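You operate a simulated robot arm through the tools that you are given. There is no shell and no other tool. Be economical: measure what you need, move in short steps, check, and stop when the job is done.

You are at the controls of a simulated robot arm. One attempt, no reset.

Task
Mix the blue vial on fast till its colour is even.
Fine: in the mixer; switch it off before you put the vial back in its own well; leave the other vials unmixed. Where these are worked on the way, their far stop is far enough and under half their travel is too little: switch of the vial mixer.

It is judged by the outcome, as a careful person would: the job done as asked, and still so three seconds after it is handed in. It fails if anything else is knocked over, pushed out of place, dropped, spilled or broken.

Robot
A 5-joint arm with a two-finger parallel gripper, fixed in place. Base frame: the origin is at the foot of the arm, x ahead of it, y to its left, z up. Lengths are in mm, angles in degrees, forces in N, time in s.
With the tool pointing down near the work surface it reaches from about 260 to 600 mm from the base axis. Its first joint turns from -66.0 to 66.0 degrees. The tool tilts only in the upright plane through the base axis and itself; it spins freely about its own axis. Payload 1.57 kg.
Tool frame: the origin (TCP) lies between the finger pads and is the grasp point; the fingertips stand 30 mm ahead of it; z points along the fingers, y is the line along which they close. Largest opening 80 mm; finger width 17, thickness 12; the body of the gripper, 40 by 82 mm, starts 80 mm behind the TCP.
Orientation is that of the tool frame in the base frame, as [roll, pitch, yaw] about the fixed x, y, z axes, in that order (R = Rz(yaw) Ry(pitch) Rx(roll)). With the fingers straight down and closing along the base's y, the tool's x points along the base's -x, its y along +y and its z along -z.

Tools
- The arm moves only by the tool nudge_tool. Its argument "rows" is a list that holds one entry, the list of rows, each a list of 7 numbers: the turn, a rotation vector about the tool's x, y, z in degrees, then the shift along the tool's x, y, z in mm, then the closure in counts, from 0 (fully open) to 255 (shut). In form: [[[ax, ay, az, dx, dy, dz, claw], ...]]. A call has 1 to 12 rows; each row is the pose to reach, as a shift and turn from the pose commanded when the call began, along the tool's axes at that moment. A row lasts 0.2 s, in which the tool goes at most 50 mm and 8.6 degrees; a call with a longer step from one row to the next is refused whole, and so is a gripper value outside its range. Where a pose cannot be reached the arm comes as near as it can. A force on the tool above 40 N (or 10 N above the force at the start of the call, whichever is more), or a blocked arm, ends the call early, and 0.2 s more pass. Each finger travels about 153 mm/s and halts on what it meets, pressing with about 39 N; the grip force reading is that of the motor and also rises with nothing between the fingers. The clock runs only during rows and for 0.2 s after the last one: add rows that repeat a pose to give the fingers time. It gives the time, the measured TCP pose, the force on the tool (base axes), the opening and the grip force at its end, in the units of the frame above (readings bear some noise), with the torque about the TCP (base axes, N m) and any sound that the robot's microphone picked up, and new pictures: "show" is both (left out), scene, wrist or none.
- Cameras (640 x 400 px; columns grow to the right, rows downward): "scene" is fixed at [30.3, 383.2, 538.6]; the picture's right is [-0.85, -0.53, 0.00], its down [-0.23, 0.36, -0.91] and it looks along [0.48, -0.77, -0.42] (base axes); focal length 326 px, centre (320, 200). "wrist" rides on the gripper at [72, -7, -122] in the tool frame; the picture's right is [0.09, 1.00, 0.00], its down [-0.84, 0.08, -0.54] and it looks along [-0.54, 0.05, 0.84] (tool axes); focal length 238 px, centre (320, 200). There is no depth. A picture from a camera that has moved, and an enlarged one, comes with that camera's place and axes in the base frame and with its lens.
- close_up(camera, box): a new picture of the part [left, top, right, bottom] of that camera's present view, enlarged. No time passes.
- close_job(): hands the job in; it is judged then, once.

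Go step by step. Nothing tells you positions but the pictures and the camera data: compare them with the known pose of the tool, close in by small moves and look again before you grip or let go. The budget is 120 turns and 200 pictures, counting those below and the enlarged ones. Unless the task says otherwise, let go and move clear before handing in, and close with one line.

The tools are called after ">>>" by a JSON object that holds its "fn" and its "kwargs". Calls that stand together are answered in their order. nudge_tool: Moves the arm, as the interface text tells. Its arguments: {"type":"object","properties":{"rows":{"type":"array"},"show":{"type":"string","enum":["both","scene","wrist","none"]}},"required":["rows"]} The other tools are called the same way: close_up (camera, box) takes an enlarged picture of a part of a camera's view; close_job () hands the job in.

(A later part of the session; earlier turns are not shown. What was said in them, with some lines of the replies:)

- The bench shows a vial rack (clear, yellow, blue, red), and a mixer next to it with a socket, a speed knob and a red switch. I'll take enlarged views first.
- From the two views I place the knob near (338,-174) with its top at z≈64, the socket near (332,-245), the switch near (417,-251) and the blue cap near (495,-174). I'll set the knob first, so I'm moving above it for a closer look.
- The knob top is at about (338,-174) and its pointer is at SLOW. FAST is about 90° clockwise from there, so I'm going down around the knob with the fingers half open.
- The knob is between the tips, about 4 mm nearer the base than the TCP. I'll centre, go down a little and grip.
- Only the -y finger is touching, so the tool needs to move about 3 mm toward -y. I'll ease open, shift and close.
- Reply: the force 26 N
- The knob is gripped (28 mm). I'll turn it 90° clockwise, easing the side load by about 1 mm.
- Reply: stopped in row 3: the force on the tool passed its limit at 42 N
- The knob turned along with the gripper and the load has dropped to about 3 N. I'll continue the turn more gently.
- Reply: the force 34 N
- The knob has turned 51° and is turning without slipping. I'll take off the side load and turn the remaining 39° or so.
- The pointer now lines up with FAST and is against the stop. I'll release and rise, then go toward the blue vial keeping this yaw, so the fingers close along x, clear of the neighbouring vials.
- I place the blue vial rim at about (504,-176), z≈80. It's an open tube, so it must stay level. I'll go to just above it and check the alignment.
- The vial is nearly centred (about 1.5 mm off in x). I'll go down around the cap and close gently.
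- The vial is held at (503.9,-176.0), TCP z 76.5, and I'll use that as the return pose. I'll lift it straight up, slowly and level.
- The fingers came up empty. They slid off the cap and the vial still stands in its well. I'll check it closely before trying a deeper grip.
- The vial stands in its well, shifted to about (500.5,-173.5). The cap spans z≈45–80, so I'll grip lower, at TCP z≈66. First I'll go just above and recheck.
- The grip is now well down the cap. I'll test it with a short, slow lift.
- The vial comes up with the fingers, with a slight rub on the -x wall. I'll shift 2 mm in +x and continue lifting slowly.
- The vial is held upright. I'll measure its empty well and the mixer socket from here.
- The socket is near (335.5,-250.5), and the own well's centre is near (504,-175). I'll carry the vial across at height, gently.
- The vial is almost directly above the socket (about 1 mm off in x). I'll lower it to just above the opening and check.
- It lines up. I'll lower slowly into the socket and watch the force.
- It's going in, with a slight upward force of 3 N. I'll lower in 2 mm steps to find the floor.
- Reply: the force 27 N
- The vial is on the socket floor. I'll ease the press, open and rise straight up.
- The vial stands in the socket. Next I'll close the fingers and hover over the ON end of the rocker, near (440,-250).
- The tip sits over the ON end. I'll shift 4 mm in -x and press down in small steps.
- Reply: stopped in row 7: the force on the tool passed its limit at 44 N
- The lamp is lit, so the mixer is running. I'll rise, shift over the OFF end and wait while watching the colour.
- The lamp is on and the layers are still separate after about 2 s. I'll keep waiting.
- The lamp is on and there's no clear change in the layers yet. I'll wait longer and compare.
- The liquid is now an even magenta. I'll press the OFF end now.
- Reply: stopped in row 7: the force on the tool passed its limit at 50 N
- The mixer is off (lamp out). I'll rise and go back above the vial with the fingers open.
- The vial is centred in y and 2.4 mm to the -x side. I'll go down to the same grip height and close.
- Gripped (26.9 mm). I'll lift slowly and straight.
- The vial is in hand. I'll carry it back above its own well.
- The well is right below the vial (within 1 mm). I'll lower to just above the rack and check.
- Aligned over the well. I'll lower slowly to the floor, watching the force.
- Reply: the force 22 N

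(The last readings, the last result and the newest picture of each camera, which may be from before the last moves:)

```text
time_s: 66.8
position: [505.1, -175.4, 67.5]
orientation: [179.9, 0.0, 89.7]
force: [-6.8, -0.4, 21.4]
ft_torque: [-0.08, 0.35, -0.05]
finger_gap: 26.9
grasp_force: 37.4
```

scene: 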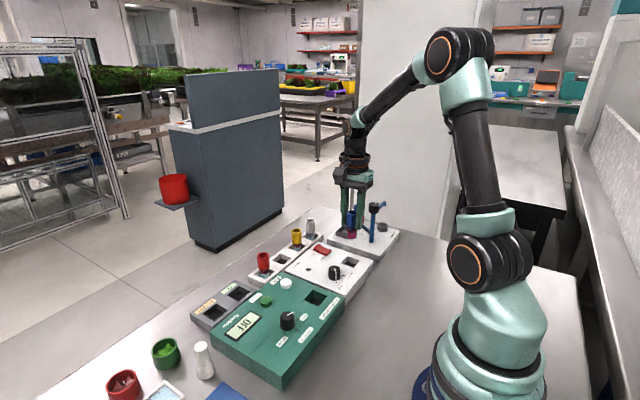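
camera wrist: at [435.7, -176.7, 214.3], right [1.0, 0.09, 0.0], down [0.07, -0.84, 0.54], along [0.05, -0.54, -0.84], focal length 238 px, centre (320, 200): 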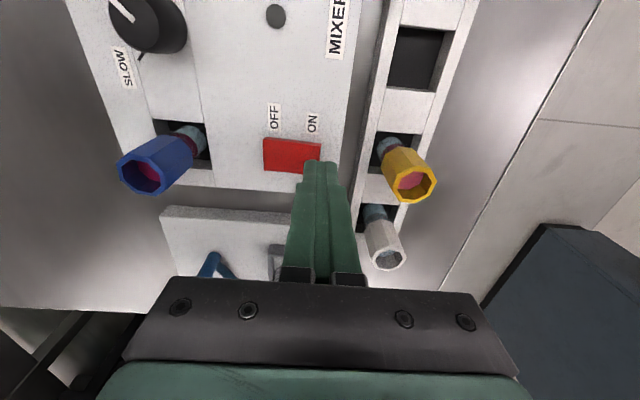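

The vial is on the floor of its well (21 N upward). I'll ease up, open and rise clear.

>>> {"fn": "nudge_tool", "kwargs": {"rows": [[[0, 0, 0, 0, 0, -1.5, 255], [0, 0, 0, 0, 0, -1.5, 180], [0, 0, 0, 0, 0, -1.5, 130], [0, 0, 0, 0, 0, -1.5, 80], [0, 0, 0, 0, 0, -1.5, 80], [0, 0, 0, 0, 0, -25, 80], [0, 0, 0, 0, 0, -60, 80], [0, 0, 0, 0, 0, -100, 80], [0, 0, 0, 0, 0, -130, 80], [0, 0, 0, 0, 0, -130, 80]]]}}

>>> {"fn": "close_up", "kwargs": {"camera": "scene", "box": [240, 200, 370, 290]}}

>>> {"fn": "close_up", "kwargs": {"camera": "wrist", "box": [220, 20, 420, 240]}}

```text
time_s: 69.0
position: [505.8, -176.7, 193.8]
orientation: [-179.8, -0.1, 89.8]
force: [0.3, 0.7, 0.0]
ft_torque: [-0.03, 0.0, 0.04]
finger_gap: 54.8
grasp_force: 0.0
camera wrist: at [499.5, -103.6, 316.3], right [1.0, 0.09, 0.0], down [0.08, -0.84, 0.54], along [0.04, -0.54, -0.84], focal length 238 px, centre (320, 200)
```

scene: 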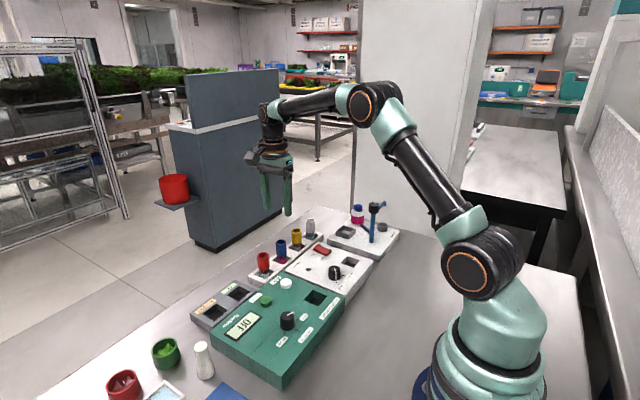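
wrist: 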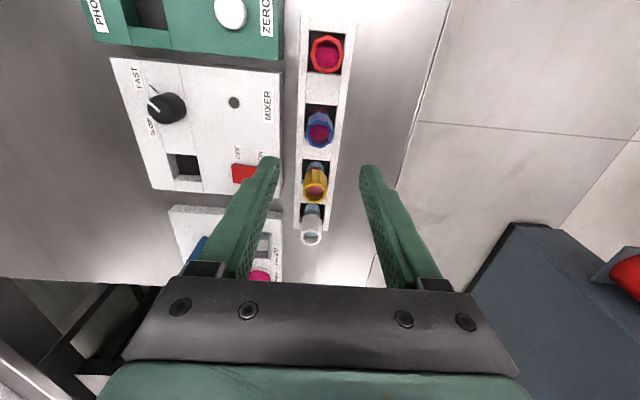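

```text
4.44 times, centred on (305, 245) of scene
camera zoom: at [30.3, 383.2, 538.6], right [-0.85, -0.53, 0.0], down [-0.23, 0.36, -0.91], along [0.48, -0.77, -0.42], focal length 1450 px, centre (387, 0)
```

zoom: 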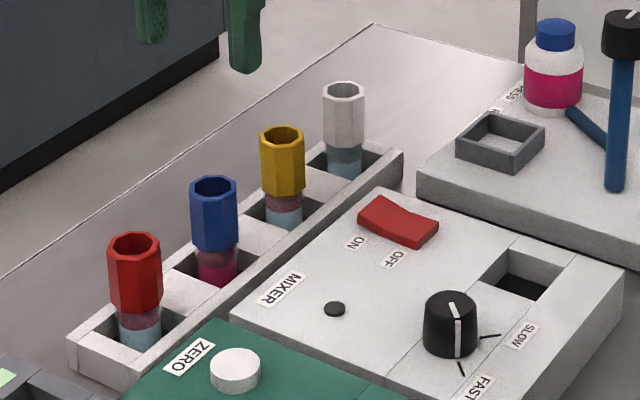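

```text
1.82 times, centred on (320, 130) of wrist
camera zoom: at [499.5, -103.6, 316.3], right [1.0, 0.09, 0.0], down [0.08, -0.84, 0.54], along [0.04, -0.54, -0.84], focal length 433 px, centre (320, 327)
```

zoom: 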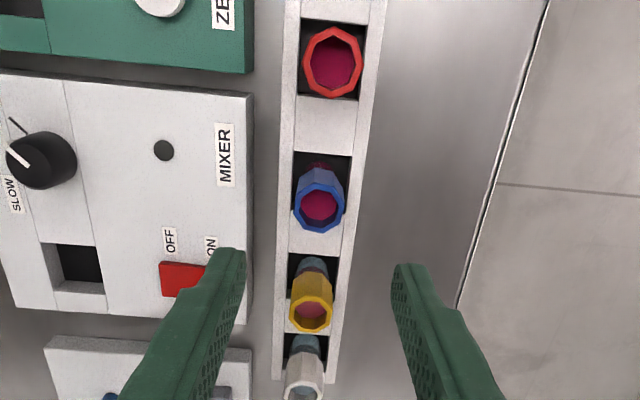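

The blue vial is upright in its own well with an even magenta colour. The mixer is off, the other vials are untouched, and the arm is clear, so I'm handing in.

>>> {"fn": "close_job", "kwargs": {}}

```text
The job is handed in.
```

The blue vial was mixed on fast until its colour was even. I then switched the mixer off and put the vial back upright in its own well; my first attempt to lift it slipped, but it stayed standing, and the other vials were not mixed.
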